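You operate a simulated robot arm through the tools that you are given. There is no shell and no other tool. Be economical: measure what you need, move in short steps, check, and stop when the job is done.

Carry out the task below with a simulated robot arm. There is one attempt and no reset: what you move stays moved.

TASK
Blow the crumbs out of the flange die and try its ejector.
Fine: nozzle arm over the blue nest, air valve open, air button; then park the arm and shut the valve; work the ejector lever down and up.

The check looks at the end state, three seconds after you hand in, the way a careful person would. Anything else that was tipped, shoved, dropped, spilled or broken makes it a failure.

THE ROBOT
A 7-joint arm with a two-finger parallel gripper, fixed in place. Base frame: the origin is at the foot of the arm, x ahead of it, y to its left, z up; the work surface is at about z = 85. Units: cm, rad, N and s.
Its first joint turns from -2.897 to 2.897 rad. Payload 4.4 kg.
The TCP is the grasp point between the finger pads, 2.3 cm short of the fingertips. In the tool frame z runs along the fingers and y along their closing line. Largest opening 9.4 cm; finger width 3.8, thickness 1; the body of the gripper, 5.4 by 9.6 cm, starts 3.9 cm behind the TCP.
Orientation is told as [roll, pitch, yaw] about the base's x, y, z axes, in that order, counted from this pose: with the fingers straight down and closing along the base's y, the tool's x points along the base's -x, its y along +y and its z along -z.

THE INTERFACE
- The arm moves only by the tool apply_moves. Its argument "plan" is a list of rows, each a list of 7 numbers: the shift along the base's x, y, z in cm, then the turn, a rotation vector about the base's x, y, z in rad, then the gripper command, from -1 (shut) to 1 (fully open), values between in proportion. In form: [[dx, dy, dz, ax, ay, az, grip], ...]. A call has 1 to 8 rows; each row shifts and turns the commanded pose from where the row before left it. Each row takes 0.2 s and may step no farther than 5 cm and 0.15 rad from the row before; otherwise, or with a gripper value out of range, the whole call is refused. A pose out of reach is approached as far as the arm can. The call stops where the force on the tool passes 70 N (or 10 N more than at its start, if that is more) or the arm is blocked; 0.2 s more then pass. The fingers move at their own pace (about 10.8 cm/s each) and stop on an object; they squeeze with about 42 N. The grip force told is the motor's: it shows also when the fingers shut on nothing. Time passes only in rows, and 0.2 s behind the last, so rows that do not move let the fingers close. It gives the time, the measured TCP pose, the force on the tool (base axes), the opening and the grip force at its end, in the units of the frame above (readings bear some noise), with the torque about the TCP (base axes, N m) and any sound that the robot's microphone picked up.
- Cameras (640 x 400 px; columns grow to the right, rows downward): "scene" is fixed at [39.99, -50.11, 152.62]; the picture's right is [0.72, -0.70, 0.00], its down [-0.51, -0.52, -0.69] and it looks along [0.48, 0.49, -0.73] (base axes); focal length 214 px, centre (320, 200). "wrist" rides on the gripper at [8.6, 1.6, -7.4] in the tool frame; the picture's right is [-0.18, 0.98, 0.00], its down [-0.58, -0.11, -0.81] and it looks along [-0.79, -0.15, 0.59] (tool axes); focal length 243 px, centre (320, 200). There is no depth. A picture from a camera that has moved, and an enlarged one, comes with that camera's place and axes in the base frame and with its lens.
- snapshot(camera): a new picture of that camera. No time passes.
- enlarge(camera, box): a new picture of the part [left, top, right, bottom] of that camera's present view, enlarged. No time passes.
- hand_in(): hands the job in; it is judged then, once.

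Go step by step. Nothing tells you positions but the pictures and the camera data: compare them with the known pose of the tool, close in by small moves and look again before you grip or let go. The budget is 120 turns and 84 pictures, counting those below and the enlarged ones. Unless the task says otherwise, let go and move clear before handing in, and close with one line.

The tools are called after "Emit:" as name(argument=value, ...) on one line, values as JSON. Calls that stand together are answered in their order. apply_moves: Moves the arm, as the interface text tells. Its arguments: {"type":"object","properties":{"plan":{"type":"array"}},"required":["plan"]} The other tools are called the same way: snapshot (camera) takes a picture; enlarge (camera, box) takes an enlarged picture of a part of a camera's view; hand_in () hands the job in.

At the start:

```text
t: 0.0
tool_pos: [57.12, -19.48, 133.34]
ee_rot: [0.0, 0.0, 0.001]
contact_force: [-0.6, -0.3, -0.2]
wrist_torque: [0.03, 0.01, -0.01]
gripper_width: 9.42
grip_force: 0.0
```

scene: 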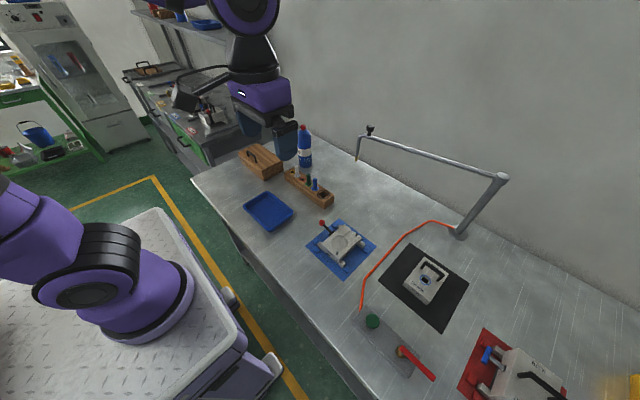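
wrist: 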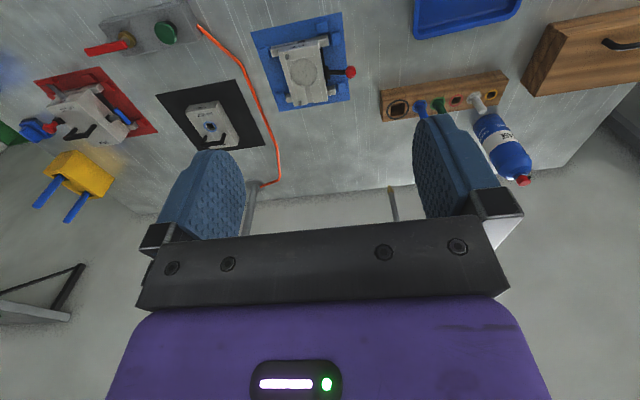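

I see a blue nest with a lever (red knob), a swing nozzle arm on a post, a green button and a red-handled valve on the near edge, plus black and red nests. I'll look closer before moving.

Emit:
enlarge(camera="scene", box=[290, 200, 410, 290])

Emit:
enlarge(camera="scene", box=[340, 110, 520, 250])

Emit:
enlarge(camera="scene", box=[340, 290, 460, 390])

```text
4.44 times, centred on (350, 245) of scene
camera zoom: at [39.99, -50.11, 152.62], right [0.72, -0.7, 0.0], down [-0.51, -0.52, -0.69], along [0.48, 0.49, -0.73], focal length 953 px, centre (187, 0)
```

zoom: 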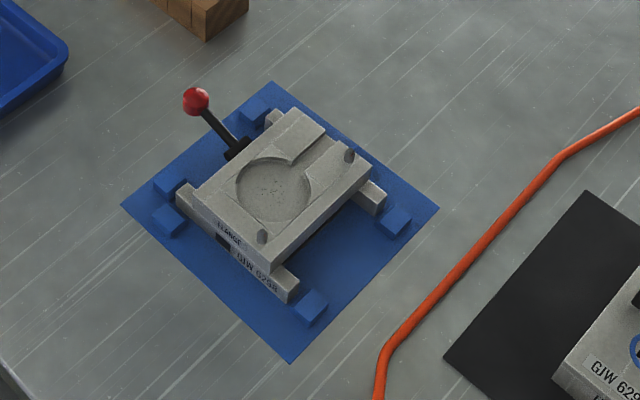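

```text
2.86 times, centred on (430, 180) of scene
camera zoom: at [39.99, -50.11, 152.62], right [0.72, -0.7, 0.0], down [-0.51, -0.52, -0.69], along [0.48, 0.49, -0.73], focal length 613 px, centre (6, 257)
```

zoom: 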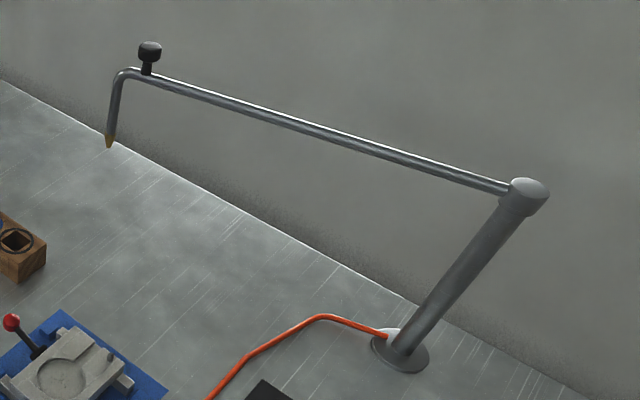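

```text
4.00 times, centred on (400, 340) of scene
camera zoom: at [39.99, -50.11, 152.62], right [0.72, -0.7, 0.0], down [-0.51, -0.52, -0.69], along [0.48, 0.49, -0.73], focal length 858 px, centre (0, -360)
```

zoom: 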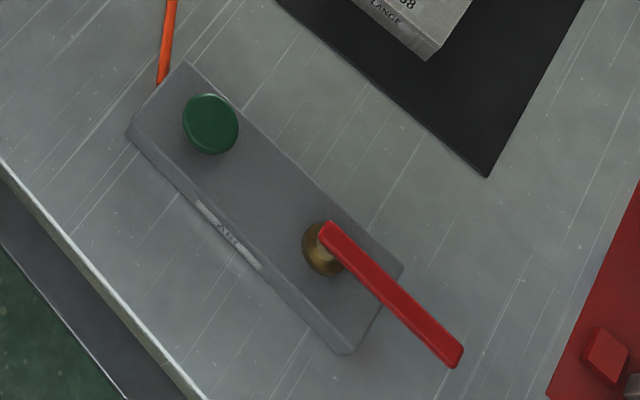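

The labels on the dies matter, so I'll read them before choosing anything.

Emit:
enlarge(camera="scene", box=[322, 235, 352, 260])

Emit:
enlarge(camera="scene", box=[400, 255, 450, 310])

Emit:
enlarge(camera="scene", box=[455, 320, 575, 400])

Emit:
enlarge(camera="wrist", box=[150, 0, 370, 150])

```text
16.00 times, centred on (337, 248) of scene
camera zoom: at [39.99, -50.11, 152.62], right [0.72, -0.7, 0.0], down [-0.51, -0.52, -0.69], along [0.48, 0.49, -0.73], focal length 3432 px, centre (48, -560)
```

zoom: 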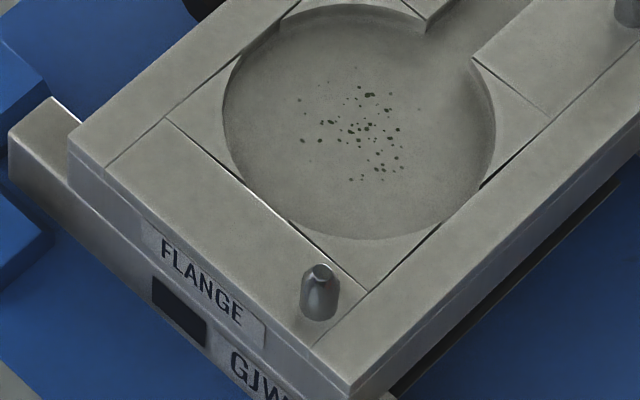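

```text
7.27 times, centred on (425, 282) of scene
camera zoom: at [39.99, -50.11, 152.62], right [0.72, -0.7, 0.0], down [-0.51, -0.52, -0.69], along [0.48, 0.49, -0.73], focal length 1560 px, centre (-444, -400)
```

zoom: 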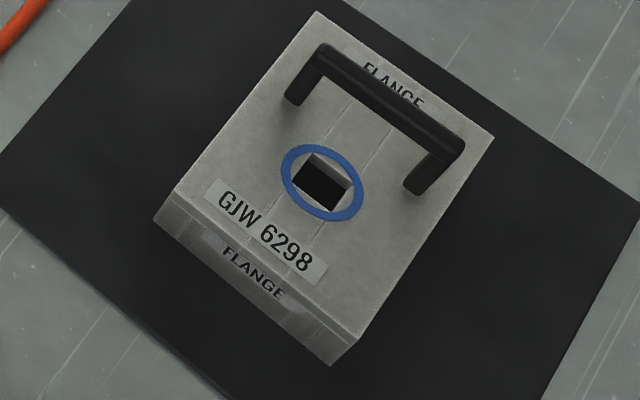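

```text
5.00 times, centred on (515, 360) of scene
camera zoom: at [39.99, -50.11, 152.62], right [0.72, -0.7, 0.0], down [-0.51, -0.52, -0.69], along [0.48, 0.49, -0.73], focal length 1072 px, centre (-655, -600)
```

zoom: 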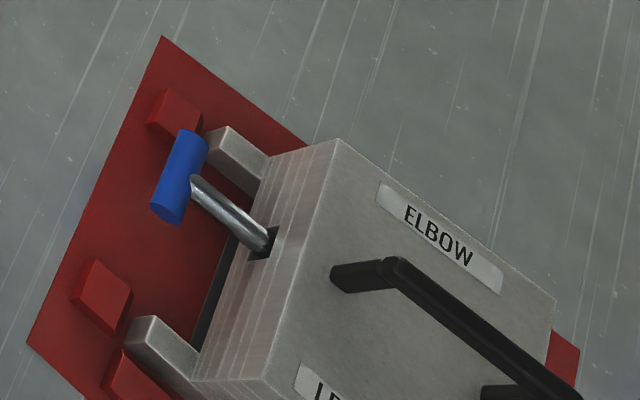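

```text
2.67 times, centred on (260, 75) of wrist
camera zoom: at [48.45, -17.93, 140.81], right [0.18, 0.98, 0.0], down [0.58, -0.11, 0.81], along [0.79, -0.15, -0.59], focal length 647 px, centre (480, 533)
```

zoom: 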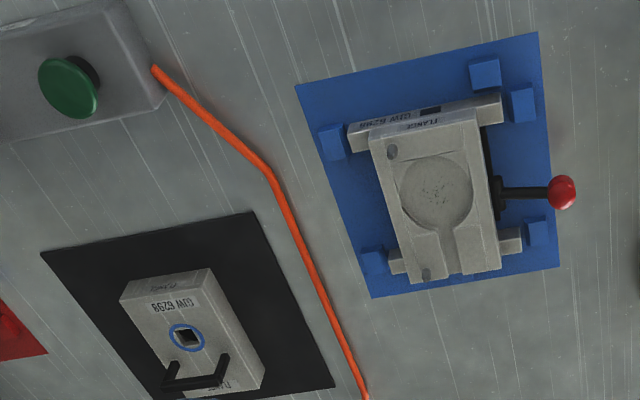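

The blue nest holds the flange lower die with crumbs. The nozzle arm's post is at about (109,-53) and its knob at about (100,-13,116); I'll approach the knob from above with a yaw suited to swinging the arm.

Emit:
apply_moves(plan=[[4, 0.6, -0.5, 0, 0, -0.11, 0], [4, 0.6, -0.5, 0, 0, -0.11, 0], [4, 0.6, -0.5, 0, 0, -0.11, 0], [4, 0.6, -0.5, 0, 0, -0.11, 0], [4, 0.6, -0.5, 0, 0, -0.11, 0], [4, 0.6, -0.5, 0, 0, -0.11, 0], [4, 0.6, -0.5, 0, 0, -0.11, 0], [4, 0.6, -0.5, 0, 0, -0.11, 0]])

Emit:
snapshot(camera="wrist")

Emit:
snapshot(camera="scene")

```text
t: 1.8
tool_pos: [88.81, -14.76, 129.5]
ee_rot: [0.0, -0.002, -0.882]
contact_force: [-0.1, -0.7, 1.1]
wrist_torque: [0.0, -0.07, 0.03]
gripper_width: 4.69
grip_force: 0.0
```

```text
74 pictures are left
camera wrist: at [84.72, -7.05, 137.01], right [0.88, 0.48, 0.0], down [0.28, -0.52, 0.81], along [0.39, -0.71, -0.59], focal length 243 px, centre (320, 200)
```

wrist: 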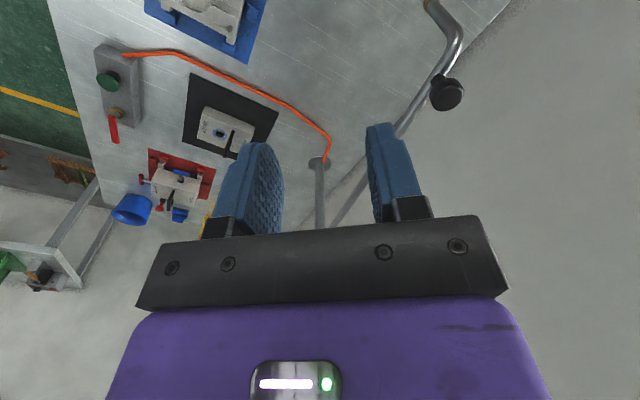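

```text
73 pictures are left
```

scene: 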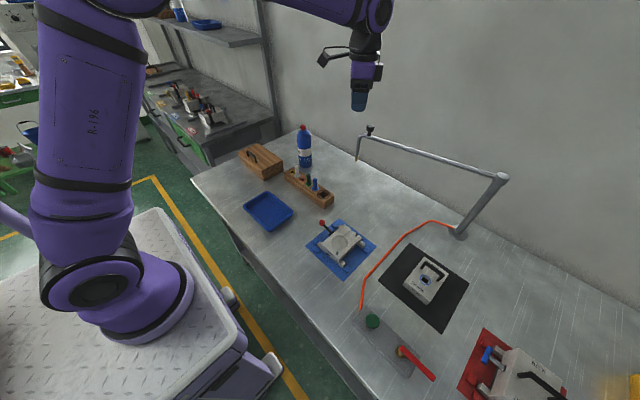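

Triangulating gives the knob at about (100.8,-12.5,115.8). I'll hover just above it and check reach.

Emit:
apply_moves(plan=[[3, 0.57, -1, 0, 0, 0, 0.1], [3, 0.57, -1, 0, 0, 0, 0.1], [3, 0.57, -2.5, 0, 0, 0, 0.1], [3, 0.57, -2.5, 0, 0, 0, 0.1], [0, 0, 0, 0, 0, 0, 0.1]])

Emit:
snapshot(camera="wrist")

Emit:
enlarge(camera="scene", box=[320, 60, 440, 180])

```text
t: 3.0
tool_pos: [101.04, -12.45, 122.34]
ee_rot: [0.0, -0.001, -0.88]
contact_force: [-0.4, -1.0, -0.1]
wrist_torque: [0.01, -0.01, 0.03]
gripper_width: 5.19
grip_force: 0.1
```

```text
72 pictures are left
camera wrist: at [96.78, -4.79, 129.71], right [0.87, 0.49, 0.0], down [0.29, -0.52, 0.81], along [0.39, -0.71, -0.59], focal length 243 px, centre (320, 200)
```

wrist: 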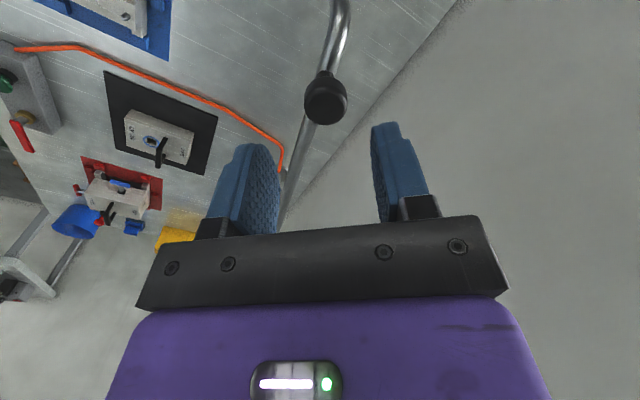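

```text
3.33 times, centred on (380, 120) of scene
camera zoom: at [39.99, -50.11, 152.62], right [0.72, -0.7, 0.0], down [-0.51, -0.52, -0.69], along [0.48, 0.49, -0.73], focal length 715 px, centre (120, 467)
```

zoom: 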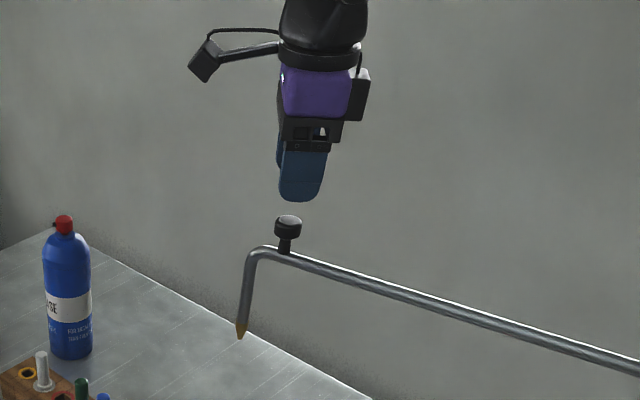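

The knob is nearly between the pads. I'll shift slightly, go down and grip it.

Emit:
apply_moves(plan=[[0.4, 0, -2, 0, 0, 0, 0.1], [0, 0, -2, 0, 0, 0, 0.1], [0, 0, -1.6, 0, 0, 0, 0.1], [0, 0, 0, 0, 0, 0, -1], [0, 0, 0, 0, 0, 0, -1]])

Emit:
enlarge(camera="scene", box=[320, 60, 440, 180])

```text
t: 4.2
tool_pos: [101.45, -12.37, 116.64]
ee_rot: [0.0, 0.003, -0.88]
contact_force: [-0.4, 0.1, -5.2]
wrist_torque: [0.09, 0.07, 0.03]
gripper_width: 2.71
grip_force: 44.7
```

```text
3.33 times, centred on (380, 120) of scene
camera zoom: at [39.99, -50.11, 152.62], right [0.72, -0.7, 0.0], down [-0.51, -0.52, -0.69], along [0.48, 0.49, -0.73], focal length 715 px, centre (120, 467)
```

zoom: 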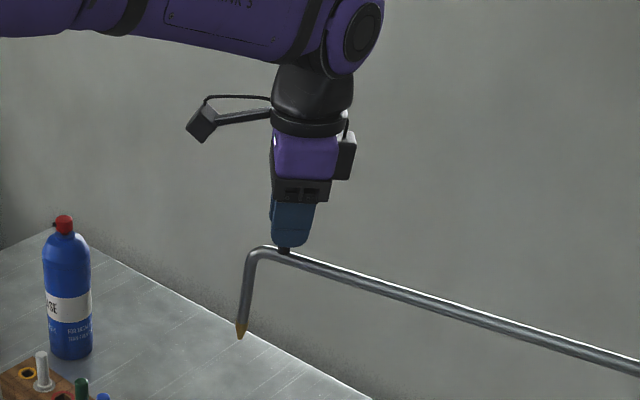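

Knob gripped. Now I swing the arm along its arc about the post, turning the wrist with it, starting slowly.

Emit:
apply_moves(plan=[[-2.03, -0.45, 0, 0, 0, 0.05, -1], [-2.01, -0.56, 0, 0, 0, 0.05, -1], [-1.98, -0.66, 0, 0, 0, 0.05, -1], [-1.94, -0.75, 0, 0, 0, 0.05, -1], [-1.9, -0.85, 0, 0, 0, 0.05, -1], [-1.87, -0.95, 0, 0, 0, 0.05, -1]])

Emit:
snapshot(camera="scene")

```text
t: 5.6
tool_pos: [89.6, -16.78, 116.63]
ee_rot: [-0.002, 0.001, -0.579]
contact_force: [2.3, -3.9, -23.3]
wrist_torque: [0.02, 0.11, -0.07]
gripper_width: 2.72
grip_force: 44.6
```

```text
69 pictures are left
```

scene: 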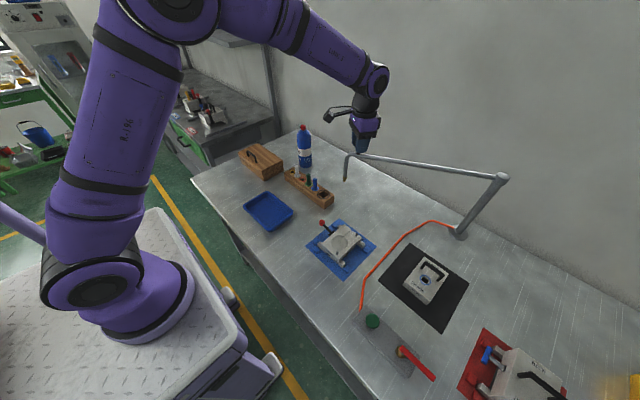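

The arm swings with the tool. Continuing along the arc.

Emit:
apply_moves(plan=[[-1.8, -1.03, 0, 0, 0, 0.05, -1], [-1.76, -1.13, 0, 0, 0, 0.05, -1], [-1.7, -1.21, 0, 0, 0, 0.05, -1], [-1.63, -1.3, 0, 0, 0, 0.05, -1], [-1.57, -1.38, 0, 0, 0, 0.05, -1], [-1.5, -1.45, 0, 0, 0, 0.05, -1]])

Emit:
enlarge(camera="scene", box=[260, 120, 480, 290])

```text
t: 7.0
tool_pos: [80.06, -24.12, 116.69]
ee_rot: [0.001, 0.001, -0.279]
contact_force: [9.5, -8.9, -8.3]
wrist_torque: [-0.45, -0.91, -0.08]
gripper_width: 2.71
grip_force: 45.4
```

```text
2.35 times, centred on (370, 205) of scene
camera zoom: at [39.99, -50.11, 152.62], right [0.72, -0.7, 0.0], down [-0.51, -0.52, -0.69], along [0.48, 0.49, -0.73], focal length 505 px, centre (202, 188)
```

zoom: 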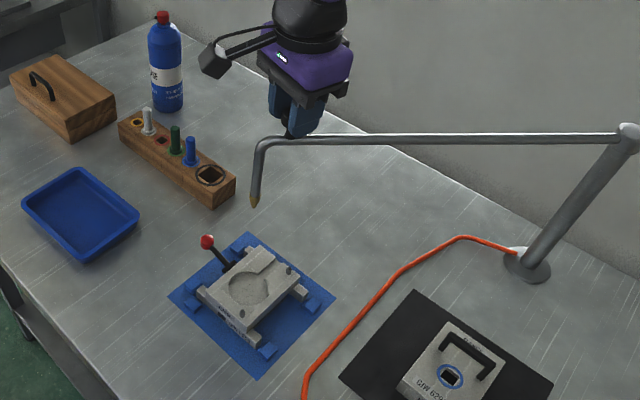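

Nearly there: the tip is about 9° short of the pocket. Moving on and then checking from both cameras.

Emit:
apply_moves(plan=[[-1.35, -1.65, 0, 0, 0, 0.05, -1], [-1.28, -1.65, 0, 0, 0, 0.05, -1], [-1.25, -1.65, 0, 0, 0, 0.05, -1], [0, 0, 0, 0, 0, 0, -1]])

Emit:
enlarge(camera="scene", box=[290, 120, 440, 280])

Emit:
snapshot(camera="wrist")

```text
t: 8.0
tool_pos: [76.03, -28.94, 116.61]
ee_rot: [0.001, 0.003, -0.127]
contact_force: [-2.3, 2.1, -12.3]
wrist_torque: [0.18, 0.67, 0.21]
gripper_width: 2.69
grip_force: 45.3
```

```text
2.50 times, centred on (365, 200) of scene
camera zoom: at [39.99, -50.11, 152.62], right [0.72, -0.7, 0.0], down [-0.51, -0.52, -0.69], along [0.48, 0.49, -0.73], focal length 536 px, centre (208, 200)
```

zoom: 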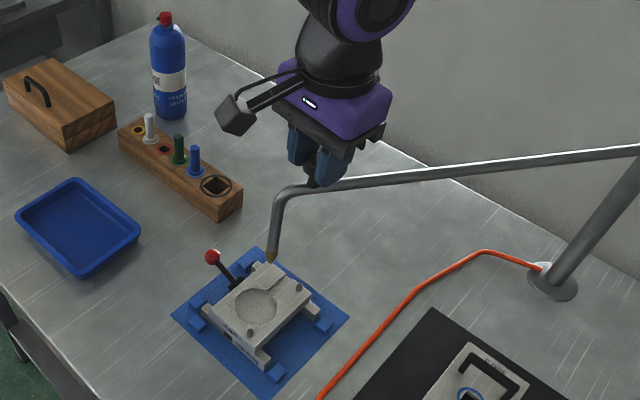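

```text
66 pictures are left
camera wrist: at [67.72, -26.36, 124.17], right [0.31, 0.95, 0.0], down [0.56, -0.18, 0.8], along [0.77, -0.25, -0.59], focal length 243 px, centre (320, 200)
```

wrist: 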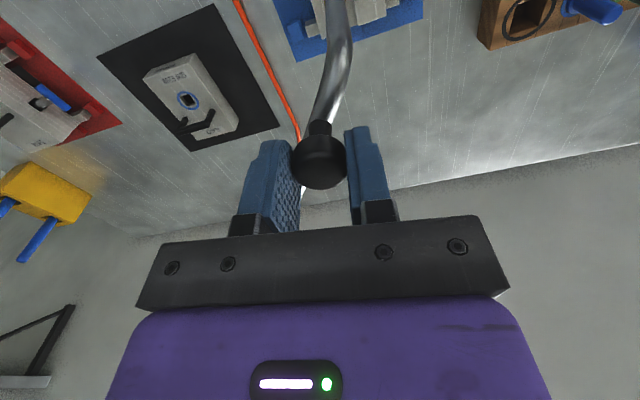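

Nozzle tip computes to about (72.9,-27.4), right over the pocket. I'll release the knob and rise straight up, then verify.

Emit:
apply_moves(plan=[[0, 0, 0, 0, 0, 0, 0.1], [0, 0, 0, 0, 0, 0, 0.1], [0, 0, 3, 0, 0, 0, 0.1], [0, 0, 4, 0, 0, 0, 0.1], [-3, -3, 3, 0, 0, 0.06, 0.1], [-4, -3, 0, 0, 0, 0.067, -1], [-4, -3, 0, 0, 0, 0, -1]])

Emit:
enlarge(camera="scene", box=[290, 150, 440, 280])

Emit:
snapshot(camera="wrist")

```text
refused: row 5 steps farther than a row can; nothing moved
```

```text
3.08 times, centred on (365, 215) of scene
camera zoom: at [39.99, -50.11, 152.62], right [0.72, -0.7, 0.0], down [-0.51, -0.52, -0.69], along [0.48, 0.49, -0.73], focal length 660 px, centre (182, 154)
```

zoom: 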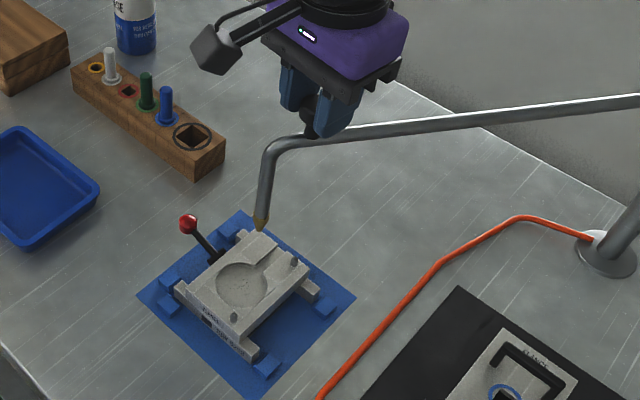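

```text
64 pictures are left
camera wrist: at [67.72, -26.36, 124.17], right [0.31, 0.95, 0.0], down [0.56, -0.18, 0.8], along [0.77, -0.25, -0.59], focal length 243 px, centre (320, 200)
```

wrist: 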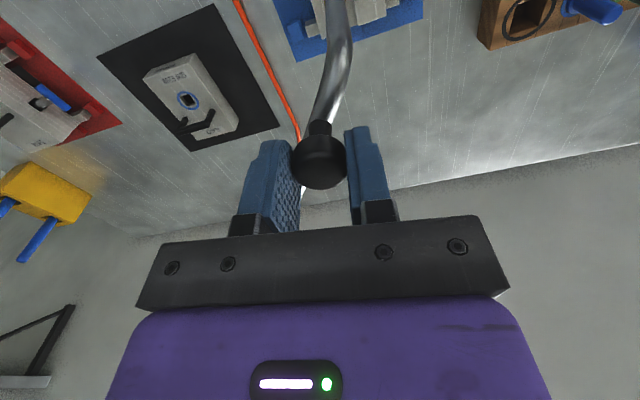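

A step was too long, so nothing moved. Repeating with smaller rows.

Emit:
apply_moves(plan=[[0, 0, 0, 0, 0, 0, 0.1], [0, 0, 0, 0, 0, 0, 0.1], [0, 0, 3, 0, 0, 0, 0.1], [0, 0, 4, 0, 0, 0, 0.1], [0, -2, 3, 0, 0, 0.06, 0.1], [-3.5, -3, 1, 0, 0, 0.067, -1], [-3.5, -3, 0, 0, 0, 0, -1], [-3.5, -3, 0, 0, 0, 0, -1]])

Emit:
snapshot(camera="wrist")

Emit:
enlarge(camera="scene", box=[290, 150, 440, 280])

```text
t: 9.8
tool_pos: [66.02, -39.85, 128.27]
ee_rot: [0.0, 0.0, -0.002]
contact_force: [1.2, 1.5, -0.6]
wrist_torque: [-0.02, 0.04, 0.0]
gripper_width: 0.0
grip_force: 42.5
```

```text
63 pictures are left
camera wrist: at [57.25, -38.27, 135.62], right [0.18, 0.98, 0.0], down [0.58, -0.11, 0.81], along [0.79, -0.15, -0.59], focal length 243 px, centre (320, 200)
```

wrist: 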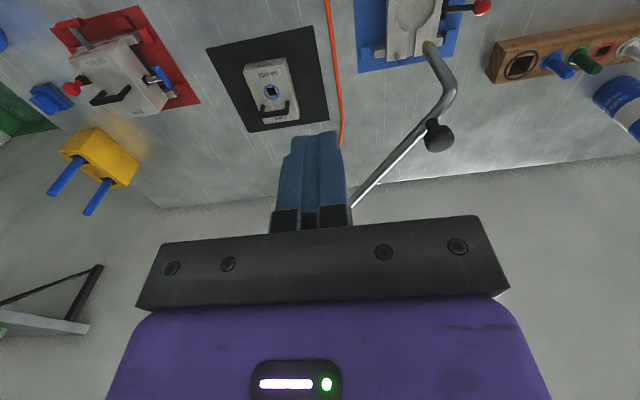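

```text
3.08 times, centred on (365, 215) of scene
camera zoom: at [39.99, -50.11, 152.62], right [0.72, -0.7, 0.0], down [-0.51, -0.52, -0.69], along [0.48, 0.49, -0.73], focal length 660 px, centre (182, 154)
```

zoom: 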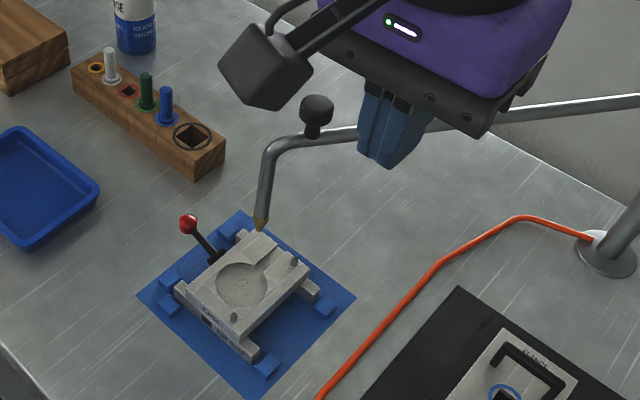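

Nozzle is confirmed over the pocket from both views. Next I'll move toward the valve (hub about (60,-57,90), handle toward -y) and look at it up close for direction marks.

Emit:
apply_moves(plan=[[-3, -3, -1, 0, 0, 0, -1], [-3, -3, -2, 0, 0, 0, -1], [-3, -3, -2, 0, 0, 0, -1], [-3, -2, -3, 0, 0, 0, -1]])

Emit:
snapshot(camera="wrist")

Emit:
enlarge(camera="scene", box=[350, 300, 450, 390])

```text
t: 10.8
tool_pos: [53.73, -50.89, 119.91]
ee_rot: [0.0, 0.0, -0.002]
contact_force: [0.0, 1.4, 0.5]
wrist_torque: [-0.03, 0.03, 0.0]
gripper_width: 0.0
grip_force: 42.2
```

```text
61 pictures are left
camera wrist: at [45.14, -49.28, 127.3], right [0.19, 0.98, 0.0], down [0.58, -0.11, 0.81], along [0.79, -0.15, -0.59], focal length 243 px, centre (320, 200)
```

wrist: 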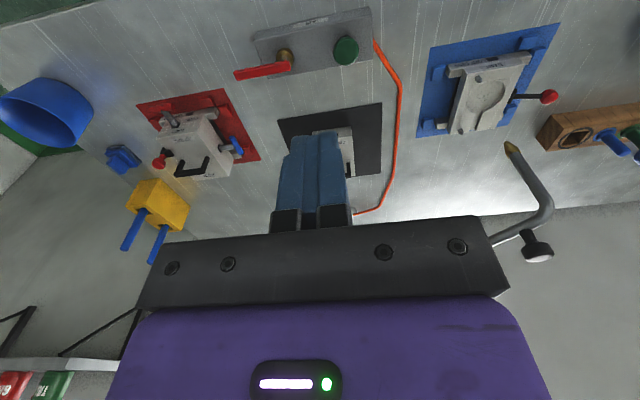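

```text
4.44 times, centred on (400, 345) of scene
camera zoom: at [39.99, -50.11, 152.62], right [0.72, -0.7, 0.0], down [-0.51, -0.52, -0.69], along [0.48, 0.49, -0.73], focal length 953 px, centre (-36, -444)
```

zoom: 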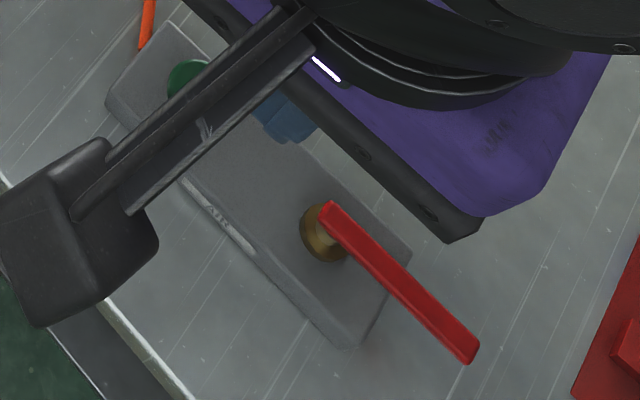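

Emit:
enlarge(camera="wrist", box=[220, 0, 400, 100])

```text
3.56 times, centred on (310, 50) of wrist
camera zoom: at [45.14, -49.28, 127.3], right [0.19, 0.98, 0.0], down [0.58, -0.11, 0.81], along [0.79, -0.15, -0.59], focal length 863 px, centre (356, 733)
```

zoom: 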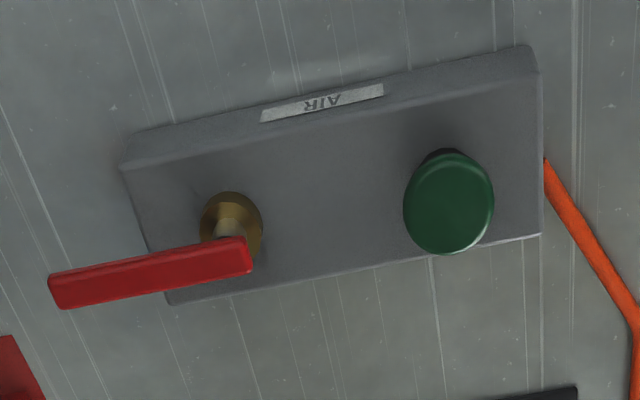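

No markings; the handle lies along -y from the hub (61,-57.5) to about (61.2,-65.5) at z≈89. I'll turn the tool so the fingers close along x, hover over the handle's outer part, and look.

Emit:
apply_moves(plan=[[1, -1.6, -2, 0, 0, -0.143, -0.5], [1, -1.6, -2, 0, 0, -0.143, -0.5], [1, -1.6, -2, 0, 0, -0.143, -0.5], [1, -1.6, -2, 0, 0, -0.143, -0.5], [1, -1.6, -2, 0, 0, -0.143, -0.5], [1, -1.6, -2, 0, 0, -0.143, -0.5], [1, -1.6, -2, 0, 0, -0.143, -0.5], [0.5, -1.4, -2, 0, 0, -0.143, -0.5]])

Emit:
apply_moves(plan=[[0, 0, -1, 0, 0, -0.143, -0.5], [0, 0, -1, 0, 0, -0.143, -0.5], [0, 0, -2, 0, 0, -0.14, -0.5], [0, 0, 0, 0, 0, 0, -0.5]])

Emit:
snapshot(camera="wrist")

Emit:
enlarge(camera="scene", box=[350, 290, 470, 390])

```text
t: 12.6
tool_pos: [60.91, -63.82, 103.67]
ee_rot: [-0.001, -0.001, -1.148]
contact_force: [0.5, 0.8, 0.1]
wrist_torque: [-0.02, -0.04, -0.01]
gripper_width: 2.35
grip_force: 0.1
```

```text
t: 13.6
tool_pos: [60.97, -63.76, 99.7]
ee_rot: [0.0, 0.0, -1.572]
contact_force: [-0.4, 0.3, -0.2]
wrist_torque: [0.01, -0.04, -0.04]
gripper_width: 2.37
grip_force: 0.0
```

```text
58 pictures are left
camera wrist: at [62.72, -55.09, 107.06], right [0.98, -0.19, 0.0], down [-0.11, -0.58, 0.81], along [-0.15, -0.79, -0.59], focal length 243 px, centre (320, 200)
```

wrist: 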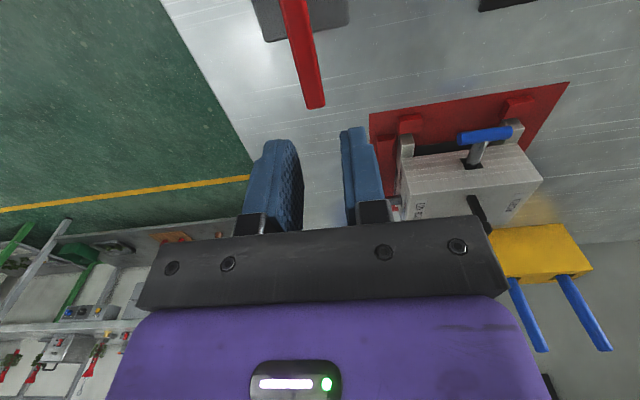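

```text
4.00 times, centred on (410, 340) of scene
camera zoom: at [39.99, -50.11, 152.62], right [0.72, -0.7, 0.0], down [-0.51, -0.52, -0.69], along [0.48, 0.49, -0.73], focal length 858 px, centre (-40, -360)
```

zoom: 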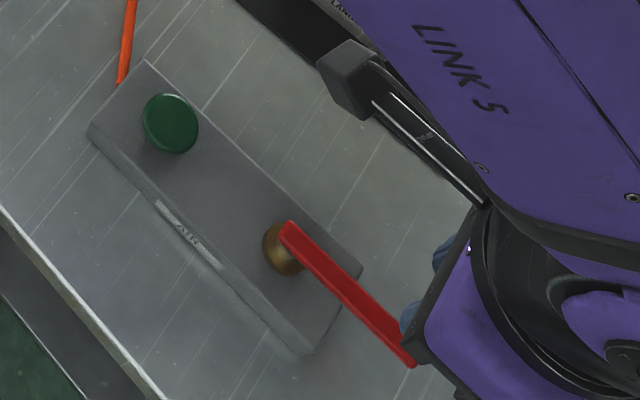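

Handle is at x≈60.5, ending at y≈-65.7. I'll open a bit, descend around it, and close.

Emit:
apply_moves(plan=[[-0.4, 0.4, -3, 0, 0, 0, -0.1], [0, 0, -3, 0, 0, 0, -0.1], [0, 0, -2, 0, 0, 0, -0.1], [0, 0, -1.5, 0, 0, 0, -0.1], [0, 0, 0, 0, 0, 0, -0.1]])

Emit:
snapshot(camera="wrist")

Emit:
enlarge(camera="scene", box=[350, 290, 470, 390])

```text
t: 14.8
tool_pos: [60.62, -63.38, 90.6]
ee_rot: [0.002, -0.004, -1.573]
contact_force: [-1.5, 6.4, 35.7]
wrist_torque: [0.78, 0.83, -0.32]
gripper_width: 4.26
grip_force: 0.9
```

```text
56 pictures are left
camera wrist: at [62.26, -54.7, 98.09], right [0.98, -0.19, 0.0], down [-0.11, -0.58, 0.81], along [-0.15, -0.79, -0.59], focal length 243 px, centre (320, 200)
```

wrist: 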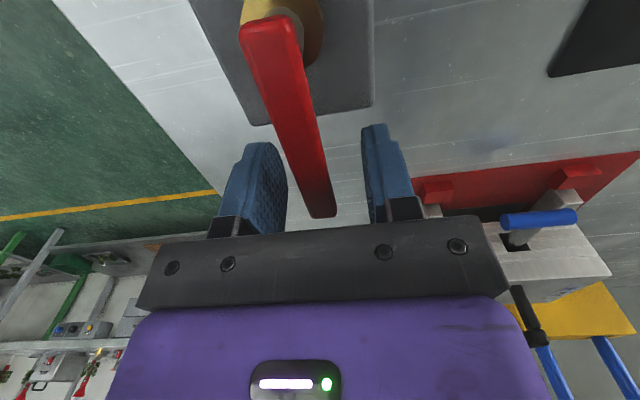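

```text
4.00 times, centred on (410, 340) of scene
camera zoom: at [39.99, -50.11, 152.62], right [0.72, -0.7, 0.0], down [-0.51, -0.52, -0.69], along [0.48, 0.49, -0.73], focal length 858 px, centre (-40, -360)
```

zoom: 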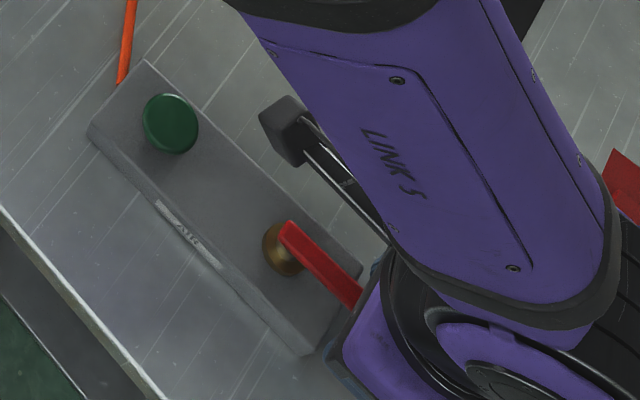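

A fingertip is touching the box edge (36 N), so I'll lift about 1 cm and move slightly outward before closing on the handle.

Emit:
apply_moves(plan=[[0, 0, 1, 0, 0, 0, -0.1], [0, -0.4, 0.2, 0, 0, 0, -0.1]])

Emit:
snapshot(camera="wrist")

```text
t: 15.4
tool_pos: [60.28, -63.73, 91.52]
ee_rot: [0.0, 0.0, -1.572]
contact_force: [-0.3, -0.9, -0.7]
wrist_torque: [-0.02, 0.0, 0.0]
gripper_width: 4.26
grip_force: 0.0
```

```text
54 pictures are left
camera wrist: at [62.14, -55.1, 98.89], right [0.98, -0.19, 0.0], down [-0.11, -0.58, 0.81], along [-0.15, -0.79, -0.59], focal length 243 px, centre (320, 200)
```

wrist: 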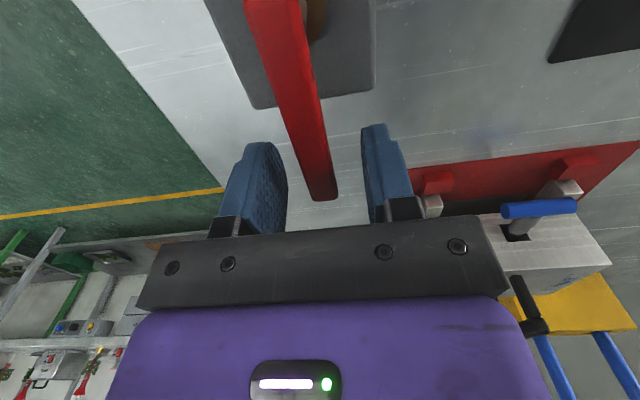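

Handle is now between the pads about 1 cm below the TCP. Closing on it and testing a small turn toward +x (CCW seen from above).

Emit:
apply_moves(plan=[[0, 0, 0, 0, 0, 0, -1], [0, 0, 0, 0, 0, 0, -1], [0.6, 0.03, 0, 0, 0, 0.1, -1], [0.6, 0.09, 0, 0, 0, 0.1, -1]])

```text
t: 16.4
tool_pos: [60.93, -63.77, 91.43]
ee_rot: [-0.005, 0.002, -1.377]
contact_force: [-46.1, 1.1, 4.1]
wrist_torque: [0.4, 0.16, -1.31]
gripper_width: 1.8
grip_force: 45.9
```

That direction resists (46 N), likely the stop. Going back and trying the other way.

Emit:
apply_moves(plan=[[-0.6, -0.09, 0, 0, 0, -0.1, -1], [-0.6, -0.03, 0, 0, 0, -0.1, -1], [-0.6, 0.03, 0, 0, 0, -0.1, -1], [-0.6, 0.09, 0, 0, 0, -0.1, -1], [-0.6, 0.15, 0, 0, 0, -0.1, -1]])

Emit:
snapshot(camera="wrist")

```text
t: 17.6
tool_pos: [58.75, -63.55, 91.57]
ee_rot: [0.002, 0.0, -1.874]
contact_force: [-28.8, -15.5, 8.7]
wrist_torque: [-0.5, 0.2, 1.47]
gripper_width: 1.41
grip_force: 45.0
```

```text
53 pictures are left
camera wrist: at [62.86, -55.8, 98.91], right [0.88, -0.47, 0.0], down [-0.28, -0.52, 0.81], along [-0.38, -0.71, -0.59], focal length 243 px, centre (320, 200)
```

wrist: 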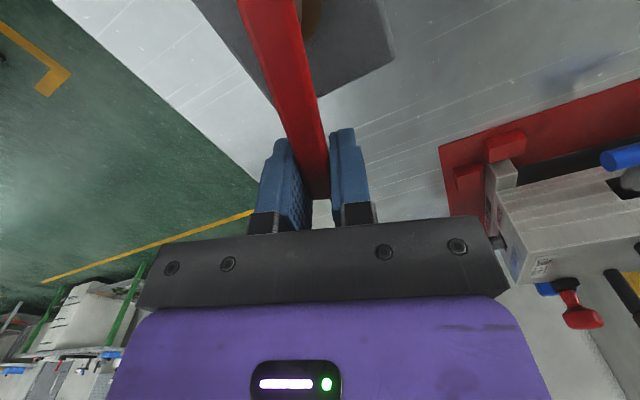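

The handle turns this way (CW toward -x). Relieving the strain slightly and continuing along its arc.

Emit:
apply_moves(plan=[[-0.3, -0.1, 0, 0, 0, 0, -1], [-0.58, 0.21, 0, 0, 0, -0.1, -1], [-0.56, 0.27, 0, 0, 0, -0.1, -1], [-0.53, 0.32, 0, 0, 0, -0.1, -1]])

Emit:
snapshot(camera="wrist")

```text
t: 18.6
tool_pos: [56.92, -62.68, 91.55]
ee_rot: [0.003, 0.002, -2.172]
contact_force: [11.9, -8.4, 8.2]
wrist_torque: [-0.25, 0.11, -0.91]
gripper_width: 1.36
grip_force: 45.3
```

```text
52 pictures are left
camera wrist: at [63.17, -56.5, 98.93], right [0.71, -0.71, 0.0], down [-0.42, -0.42, 0.81], along [-0.57, -0.57, -0.59], focal length 243 px, centre (320, 200)
```

wrist: 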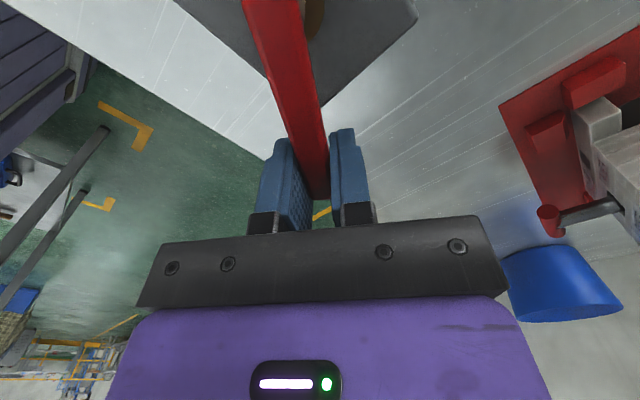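

Going smoothly; continuing (turned about 0.6 rad, fitted lever radius 6.8 cm).

Emit:
apply_moves(plan=[[-0.54, 0.41, 0, 0, 0, -0.1, -1], [-0.5, 0.46, 0, 0, 0, -0.1, -1], [-0.45, 0.51, 0, 0, 0, -0.1, -1], [-0.395, 0.55, 0, 0, 0, -0.1, -1]])

Emit:
apply_moves(plan=[[-0.34, 0.59, 0, 0, 0, -0.1, -1], [-0.28, 0.62, 0, 0, 0, -0.1, -1], [-0.21, 0.645, 0, 0, 0, -0.1, -1]])

Emit:
snapshot(camera="wrist")

Emit:
snapshot(camera="scene")

```text
t: 19.6
tool_pos: [55.23, -60.81, 91.42]
ee_rot: [0.002, 0.002, -2.573]
contact_force: [34.5, -6.6, 17.8]
wrist_torque: [0.13, -0.36, -1.41]
gripper_width: 1.39
grip_force: 45.1
```

```text
t: 20.4
tool_pos: [54.12, -58.88, 91.54]
ee_rot: [0.002, 0.0, -2.874]
contact_force: [29.9, -14.1, 13.1]
wrist_torque: [0.02, -0.15, -1.31]
gripper_width: 1.48
grip_force: 45.3
```

```text
51 pictures are left
camera wrist: at [62.89, -58.26, 98.78], right [0.08, -1.0, 0.0], down [-0.59, -0.05, 0.81], along [-0.8, -0.07, -0.59], focal length 243 px, centre (320, 200)
```

wrist: 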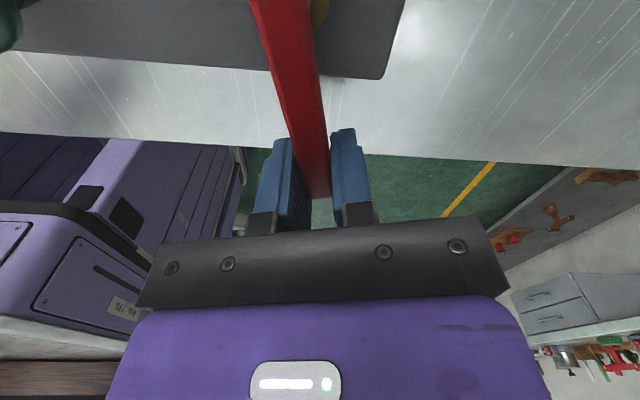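

```text
50 pictures are left
```

scene: 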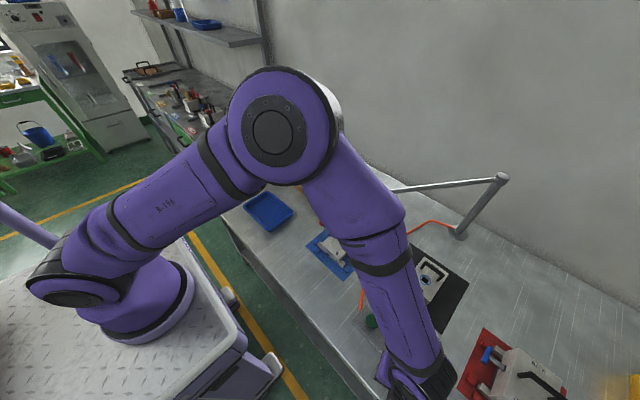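

Handle is at about 75°. Finishing the quarter turn to its stop.

Emit:
apply_moves(plan=[[0.05, 0.66, 0, 0, 0, -0.1, -1], [-0.03, 0.67, 0, 0, 0, -0.1, -1]])

Emit:
apply_moves(plan=[[0, 0.68, 0, 0, 0, -0.1, -1]])

```text
t: 21.0
tool_pos: [53.87, -57.63, 91.38]
ee_rot: [0.0, -0.003, -3.075]
contact_force: [15.9, -21.4, 4.2]
wrist_torque: [-0.03, 0.29, -1.42]
gripper_width: 1.45
grip_force: 44.9
```

```text
t: 21.4
tool_pos: [53.85, -57.29, 91.41]
ee_rot: [0.003, -0.004, 3.108]
contact_force: [8.2, -38.9, -10.8]
wrist_torque: [0.02, 0.45, 0.13]
gripper_width: 1.38
grip_force: 44.9
```

Resistance is rising at 90°, consistent with the open stop. Release, rise clear, and look.

Emit:
apply_moves(plan=[[0, 0.2, 0, 0, 0, 0, -1], [0, 0, 0, 0, 0, 0, 0], [0, 0, 0, 0, 0, 0, 0], [0, 0, 4, 0, 0, 0, 0], [0, 0, 5, 0, 0, 0, 0], [0, 0, 5, 0, 0, 0.15, 0], [0, 0, 0, 0, 0, 0.15, 0]])

Emit:
snapshot(camera="wrist")

Emit:
snapshot(camera="scene")

```text
t: 23.0
tool_pos: [54.36, -56.76, 105.56]
ee_rot: [-0.001, 0.0, -2.87]
contact_force: [0.3, -0.4, 0.3]
wrist_torque: [0.01, 0.01, -0.01]
gripper_width: 4.68
grip_force: 0.0
```

```text
49 pictures are left
camera wrist: at [63.06, -56.0, 112.92], right [0.09, -1.0, 0.0], down [-0.59, -0.05, 0.81], along [-0.8, -0.07, -0.59], focal length 243 px, centre (320, 200)
```

wrist: 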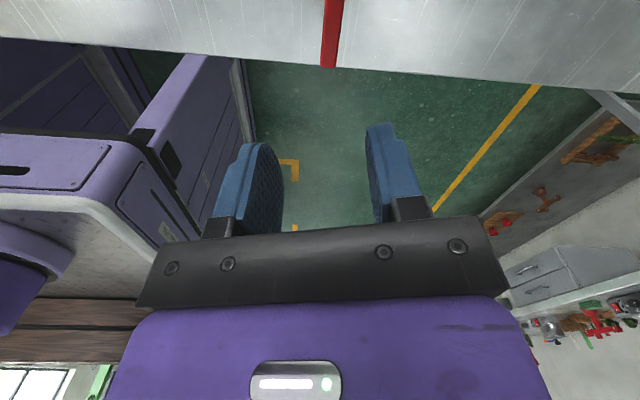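

```text
48 pictures are left
```

scene: 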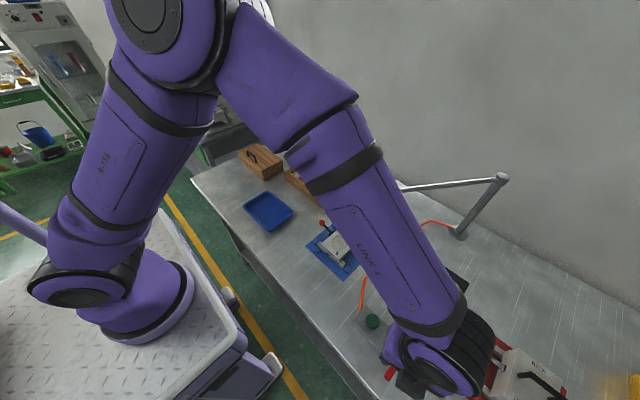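

Valve handle now points to -x (quarter turn done). Now closing the fingers and moving over the green button while unwinding the wrist.

Emit:
apply_moves(plan=[[0.8, 1, 0, 0, 0, 0.15, -1], [0.8, 1, 0, 0, 0, 0.15, -1], [0.8, 1, 0, 0, 0, 0.15, -1], [0.8, 1, 0, 0, 0, 0.15, -1], [0.8, 1, 0, 0, 0, 0.15, -1], [0.8, 1, 0, 0, 0, 0.15, -1], [0.8, 1, 0, 0, 0, 0.15, -1], [0.8, 1.1, 0, 0, 0, 0.15, -1]])

Emit:
apply_moves(plan=[[0, 0, 0, 0, 0, 0.15, -1], [0, 0, 0, 0, 0, 0.15, -1], [0, 0, 0, 0, 0, 0.15, -1], [0, 0, 0, 0, 0, 0.15, -1], [0, 0, 0, 0, 0, 0.15, -1], [0, 0, 0, 0, 0, 0.15, -1], [0, 0, 0, 0, 0, 0.15, -1]])

Emit:
snapshot(camera="wrist")

Emit:
snapshot(camera="scene")

```text
t: 24.8
tool_pos: [60.41, -48.65, 105.32]
ee_rot: [0.002, 0.0, -1.671]
contact_force: [-1.1, 0.1, 0.6]
wrist_torque: [0.02, -0.02, 0.01]
gripper_width: 0.02
grip_force: 42.3
```

```text
t: 26.4
tool_pos: [60.52, -48.51, 105.4]
ee_rot: [0.001, 0.002, -0.622]
contact_force: [-0.3, 0.2, 1.0]
wrist_torque: [-0.01, -0.02, -0.03]
gripper_width: 0.0
grip_force: 42.0
```

```text
47 pictures are left
camera wrist: at [54.42, -42.26, 112.89], right [0.72, 0.69, 0.0], down [0.41, -0.43, 0.81], along [0.56, -0.58, -0.59], focal length 243 px, centre (320, 200)
```

wrist: 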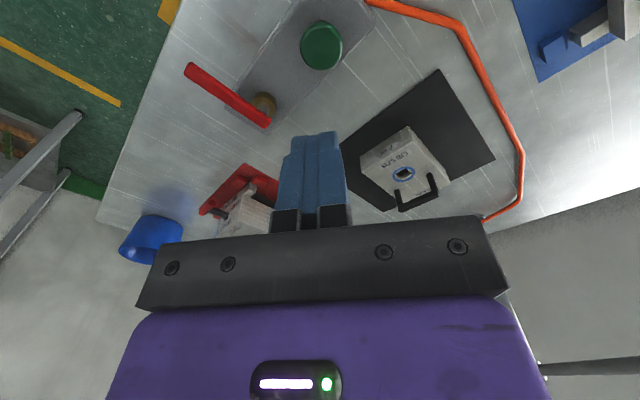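

```text
46 pictures are left
```

scene: 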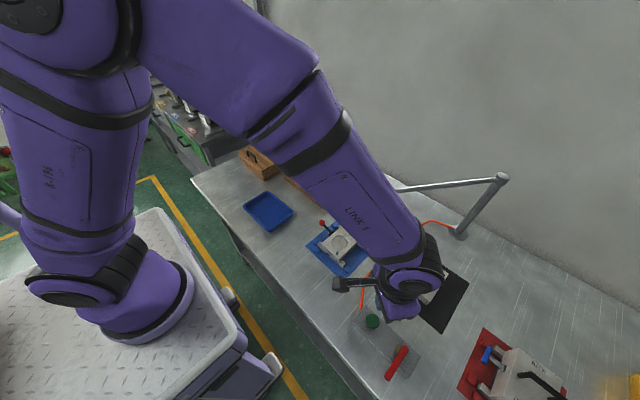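

The button is directly below the fingertips at (60.5,-48.4). Descending and then pressing in small steps, listening for the air.

Emit:
apply_moves(plan=[[0, 0, -4, 0, 0, 0, -1], [0, 0, -4, 0, 0, 0, -1], [0, 0, -2.5, 0, 0, 0, -1], [0, 0, -0.7, 0, 0, 0, -1], [0, 0, -0.5, 0, 0, 0, -1], [0, 0, -0.5, 0, 0, 0, -1]])

```text
t: 27.8
tool_pos: [60.41, -48.65, 93.27]
ee_rot: [0.001, 0.0, -0.623]
contact_force: [0.1, 0.0, 1.6]
wrist_torque: [0.03, -0.01, 0.01]
gripper_width: 0.02
grip_force: 41.8
```

Emit:
apply_moves(plan=[[0, 0, -0.4, 0, 0, 0, -1], [0, 0, -0.4, 0, 0, 0, -1], [0, 0, -0.4, 0, 0, 0, -1]])

```text
t: 28.6
tool_pos: [60.43, -48.51, 92.37]
ee_rot: [-0.001, -0.005, -0.624]
contact_force: [0.4, 6.9, 38.0]
wrist_torque: [0.21, 0.07, -0.24]
gripper_width: 0.01
grip_force: 42.0
heard: click
```

A click was heard at 38 N. I'll hold the button for a moment and listen for air.

Emit:
apply_moves(plan=[[0, 0, -0.1, 0, 0, 0, -1], [0, 0, 0, 0, 0, 0, -1], [0, 0, 0, 0, 0, 0, -1], [0, 0, 0, 0, 0, 0, -1]])

Emit:
enlarge(camera="scene", box=[320, 225, 365, 260])

```text
t: 29.6
tool_pos: [60.49, -48.6, 92.09]
ee_rot: [0.001, -0.004, -0.624]
contact_force: [14.4, 6.1, 49.6]
wrist_torque: [0.21, -0.29, 0.08]
gripper_width: 0.02
grip_force: 42.2
```

```text
11.43 times, centred on (342, 242) of scene
camera zoom: at [39.99, -50.11, 152.62], right [0.72, -0.7, 0.0], down [-0.51, -0.52, -0.69], along [0.48, 0.49, -0.73], focal length 2451 px, centre (63, -286)
```

zoom: 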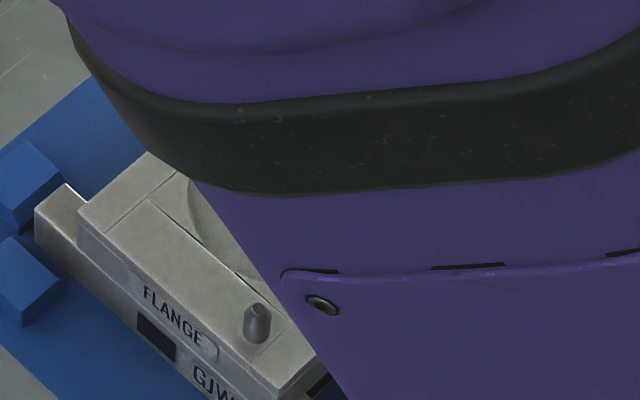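

The forearm hides the pocket. I'll lift off the button and back away to look at the pocket.

Emit:
apply_moves(plan=[[0, 0, 2, 0, 0, 0, -1], [0, 0, 4, 0, 0, 0, -1], [0, 0, 5, 0, 0, 0, -1], [0, -3, 4, 0, 0, 0.1, -1], [0, -4, 0, 0, 0, 0.1, -1], [0, -4, 0, 0, 0, 0.1, -1]])

Emit:
enlarge(camera="scene", box=[310, 180, 400, 265])

Emit:
snapshot(camera="wrist")

```text
t: 31.0
tool_pos: [60.57, -59.53, 107.19]
ee_rot: [0.0, -0.001, -0.319]
contact_force: [0.4, 1.3, 0.7]
wrist_torque: [-0.02, 0.03, -0.02]
gripper_width: 0.0
grip_force: 42.2
```

```text
4.71 times, centred on (355, 222) of scene
camera zoom: at [39.99, -50.11, 152.62], right [0.72, -0.7, 0.0], down [-0.51, -0.52, -0.69], along [0.48, 0.49, -0.73], focal length 1009 px, centre (155, 94)
```

zoom: 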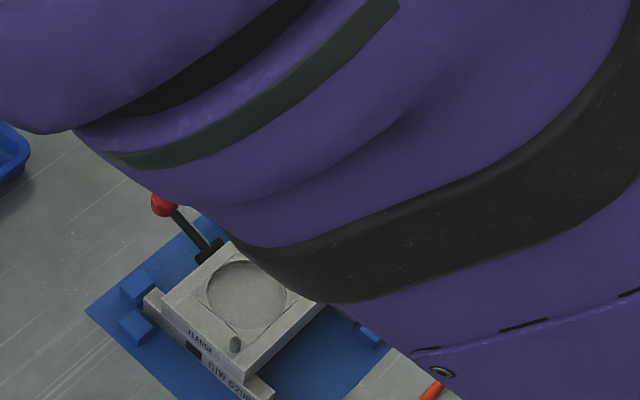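

```text
43 pictures are left
camera wrist: at [52.85, -55.41, 114.57], right [0.48, 0.87, 0.0], down [0.52, -0.29, 0.81], along [0.7, -0.39, -0.59], focal length 243 px, centre (320, 200)
```

wrist: 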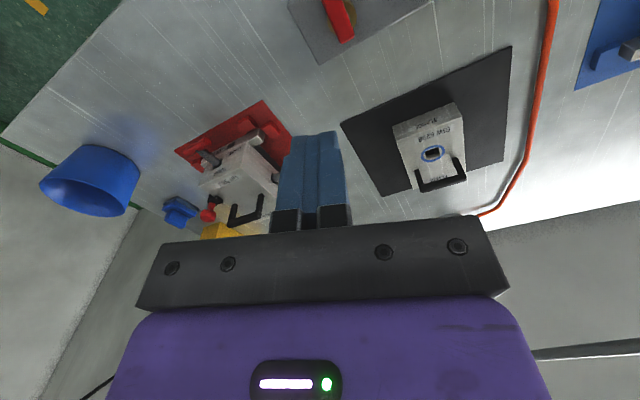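

Emit:
enlarge(camera="scene", box=[330, 230, 355, 252])

```text
16.00 times, centred on (342, 241) of scene
camera zoom: at [39.99, -50.11, 152.62], right [0.72, -0.7, 0.0], down [-0.51, -0.52, -0.69], along [0.48, 0.49, -0.73], focal length 3432 px, centre (-40, -456)
```

zoom: 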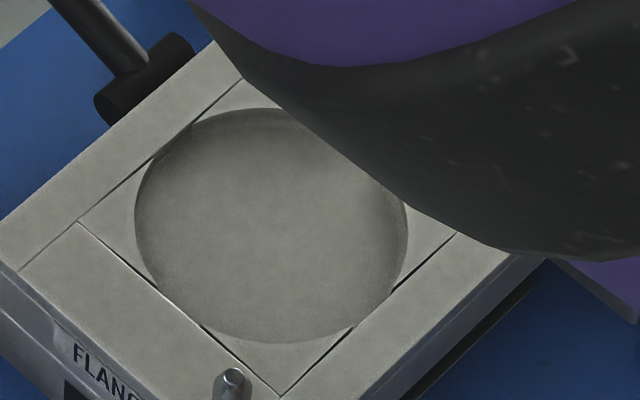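

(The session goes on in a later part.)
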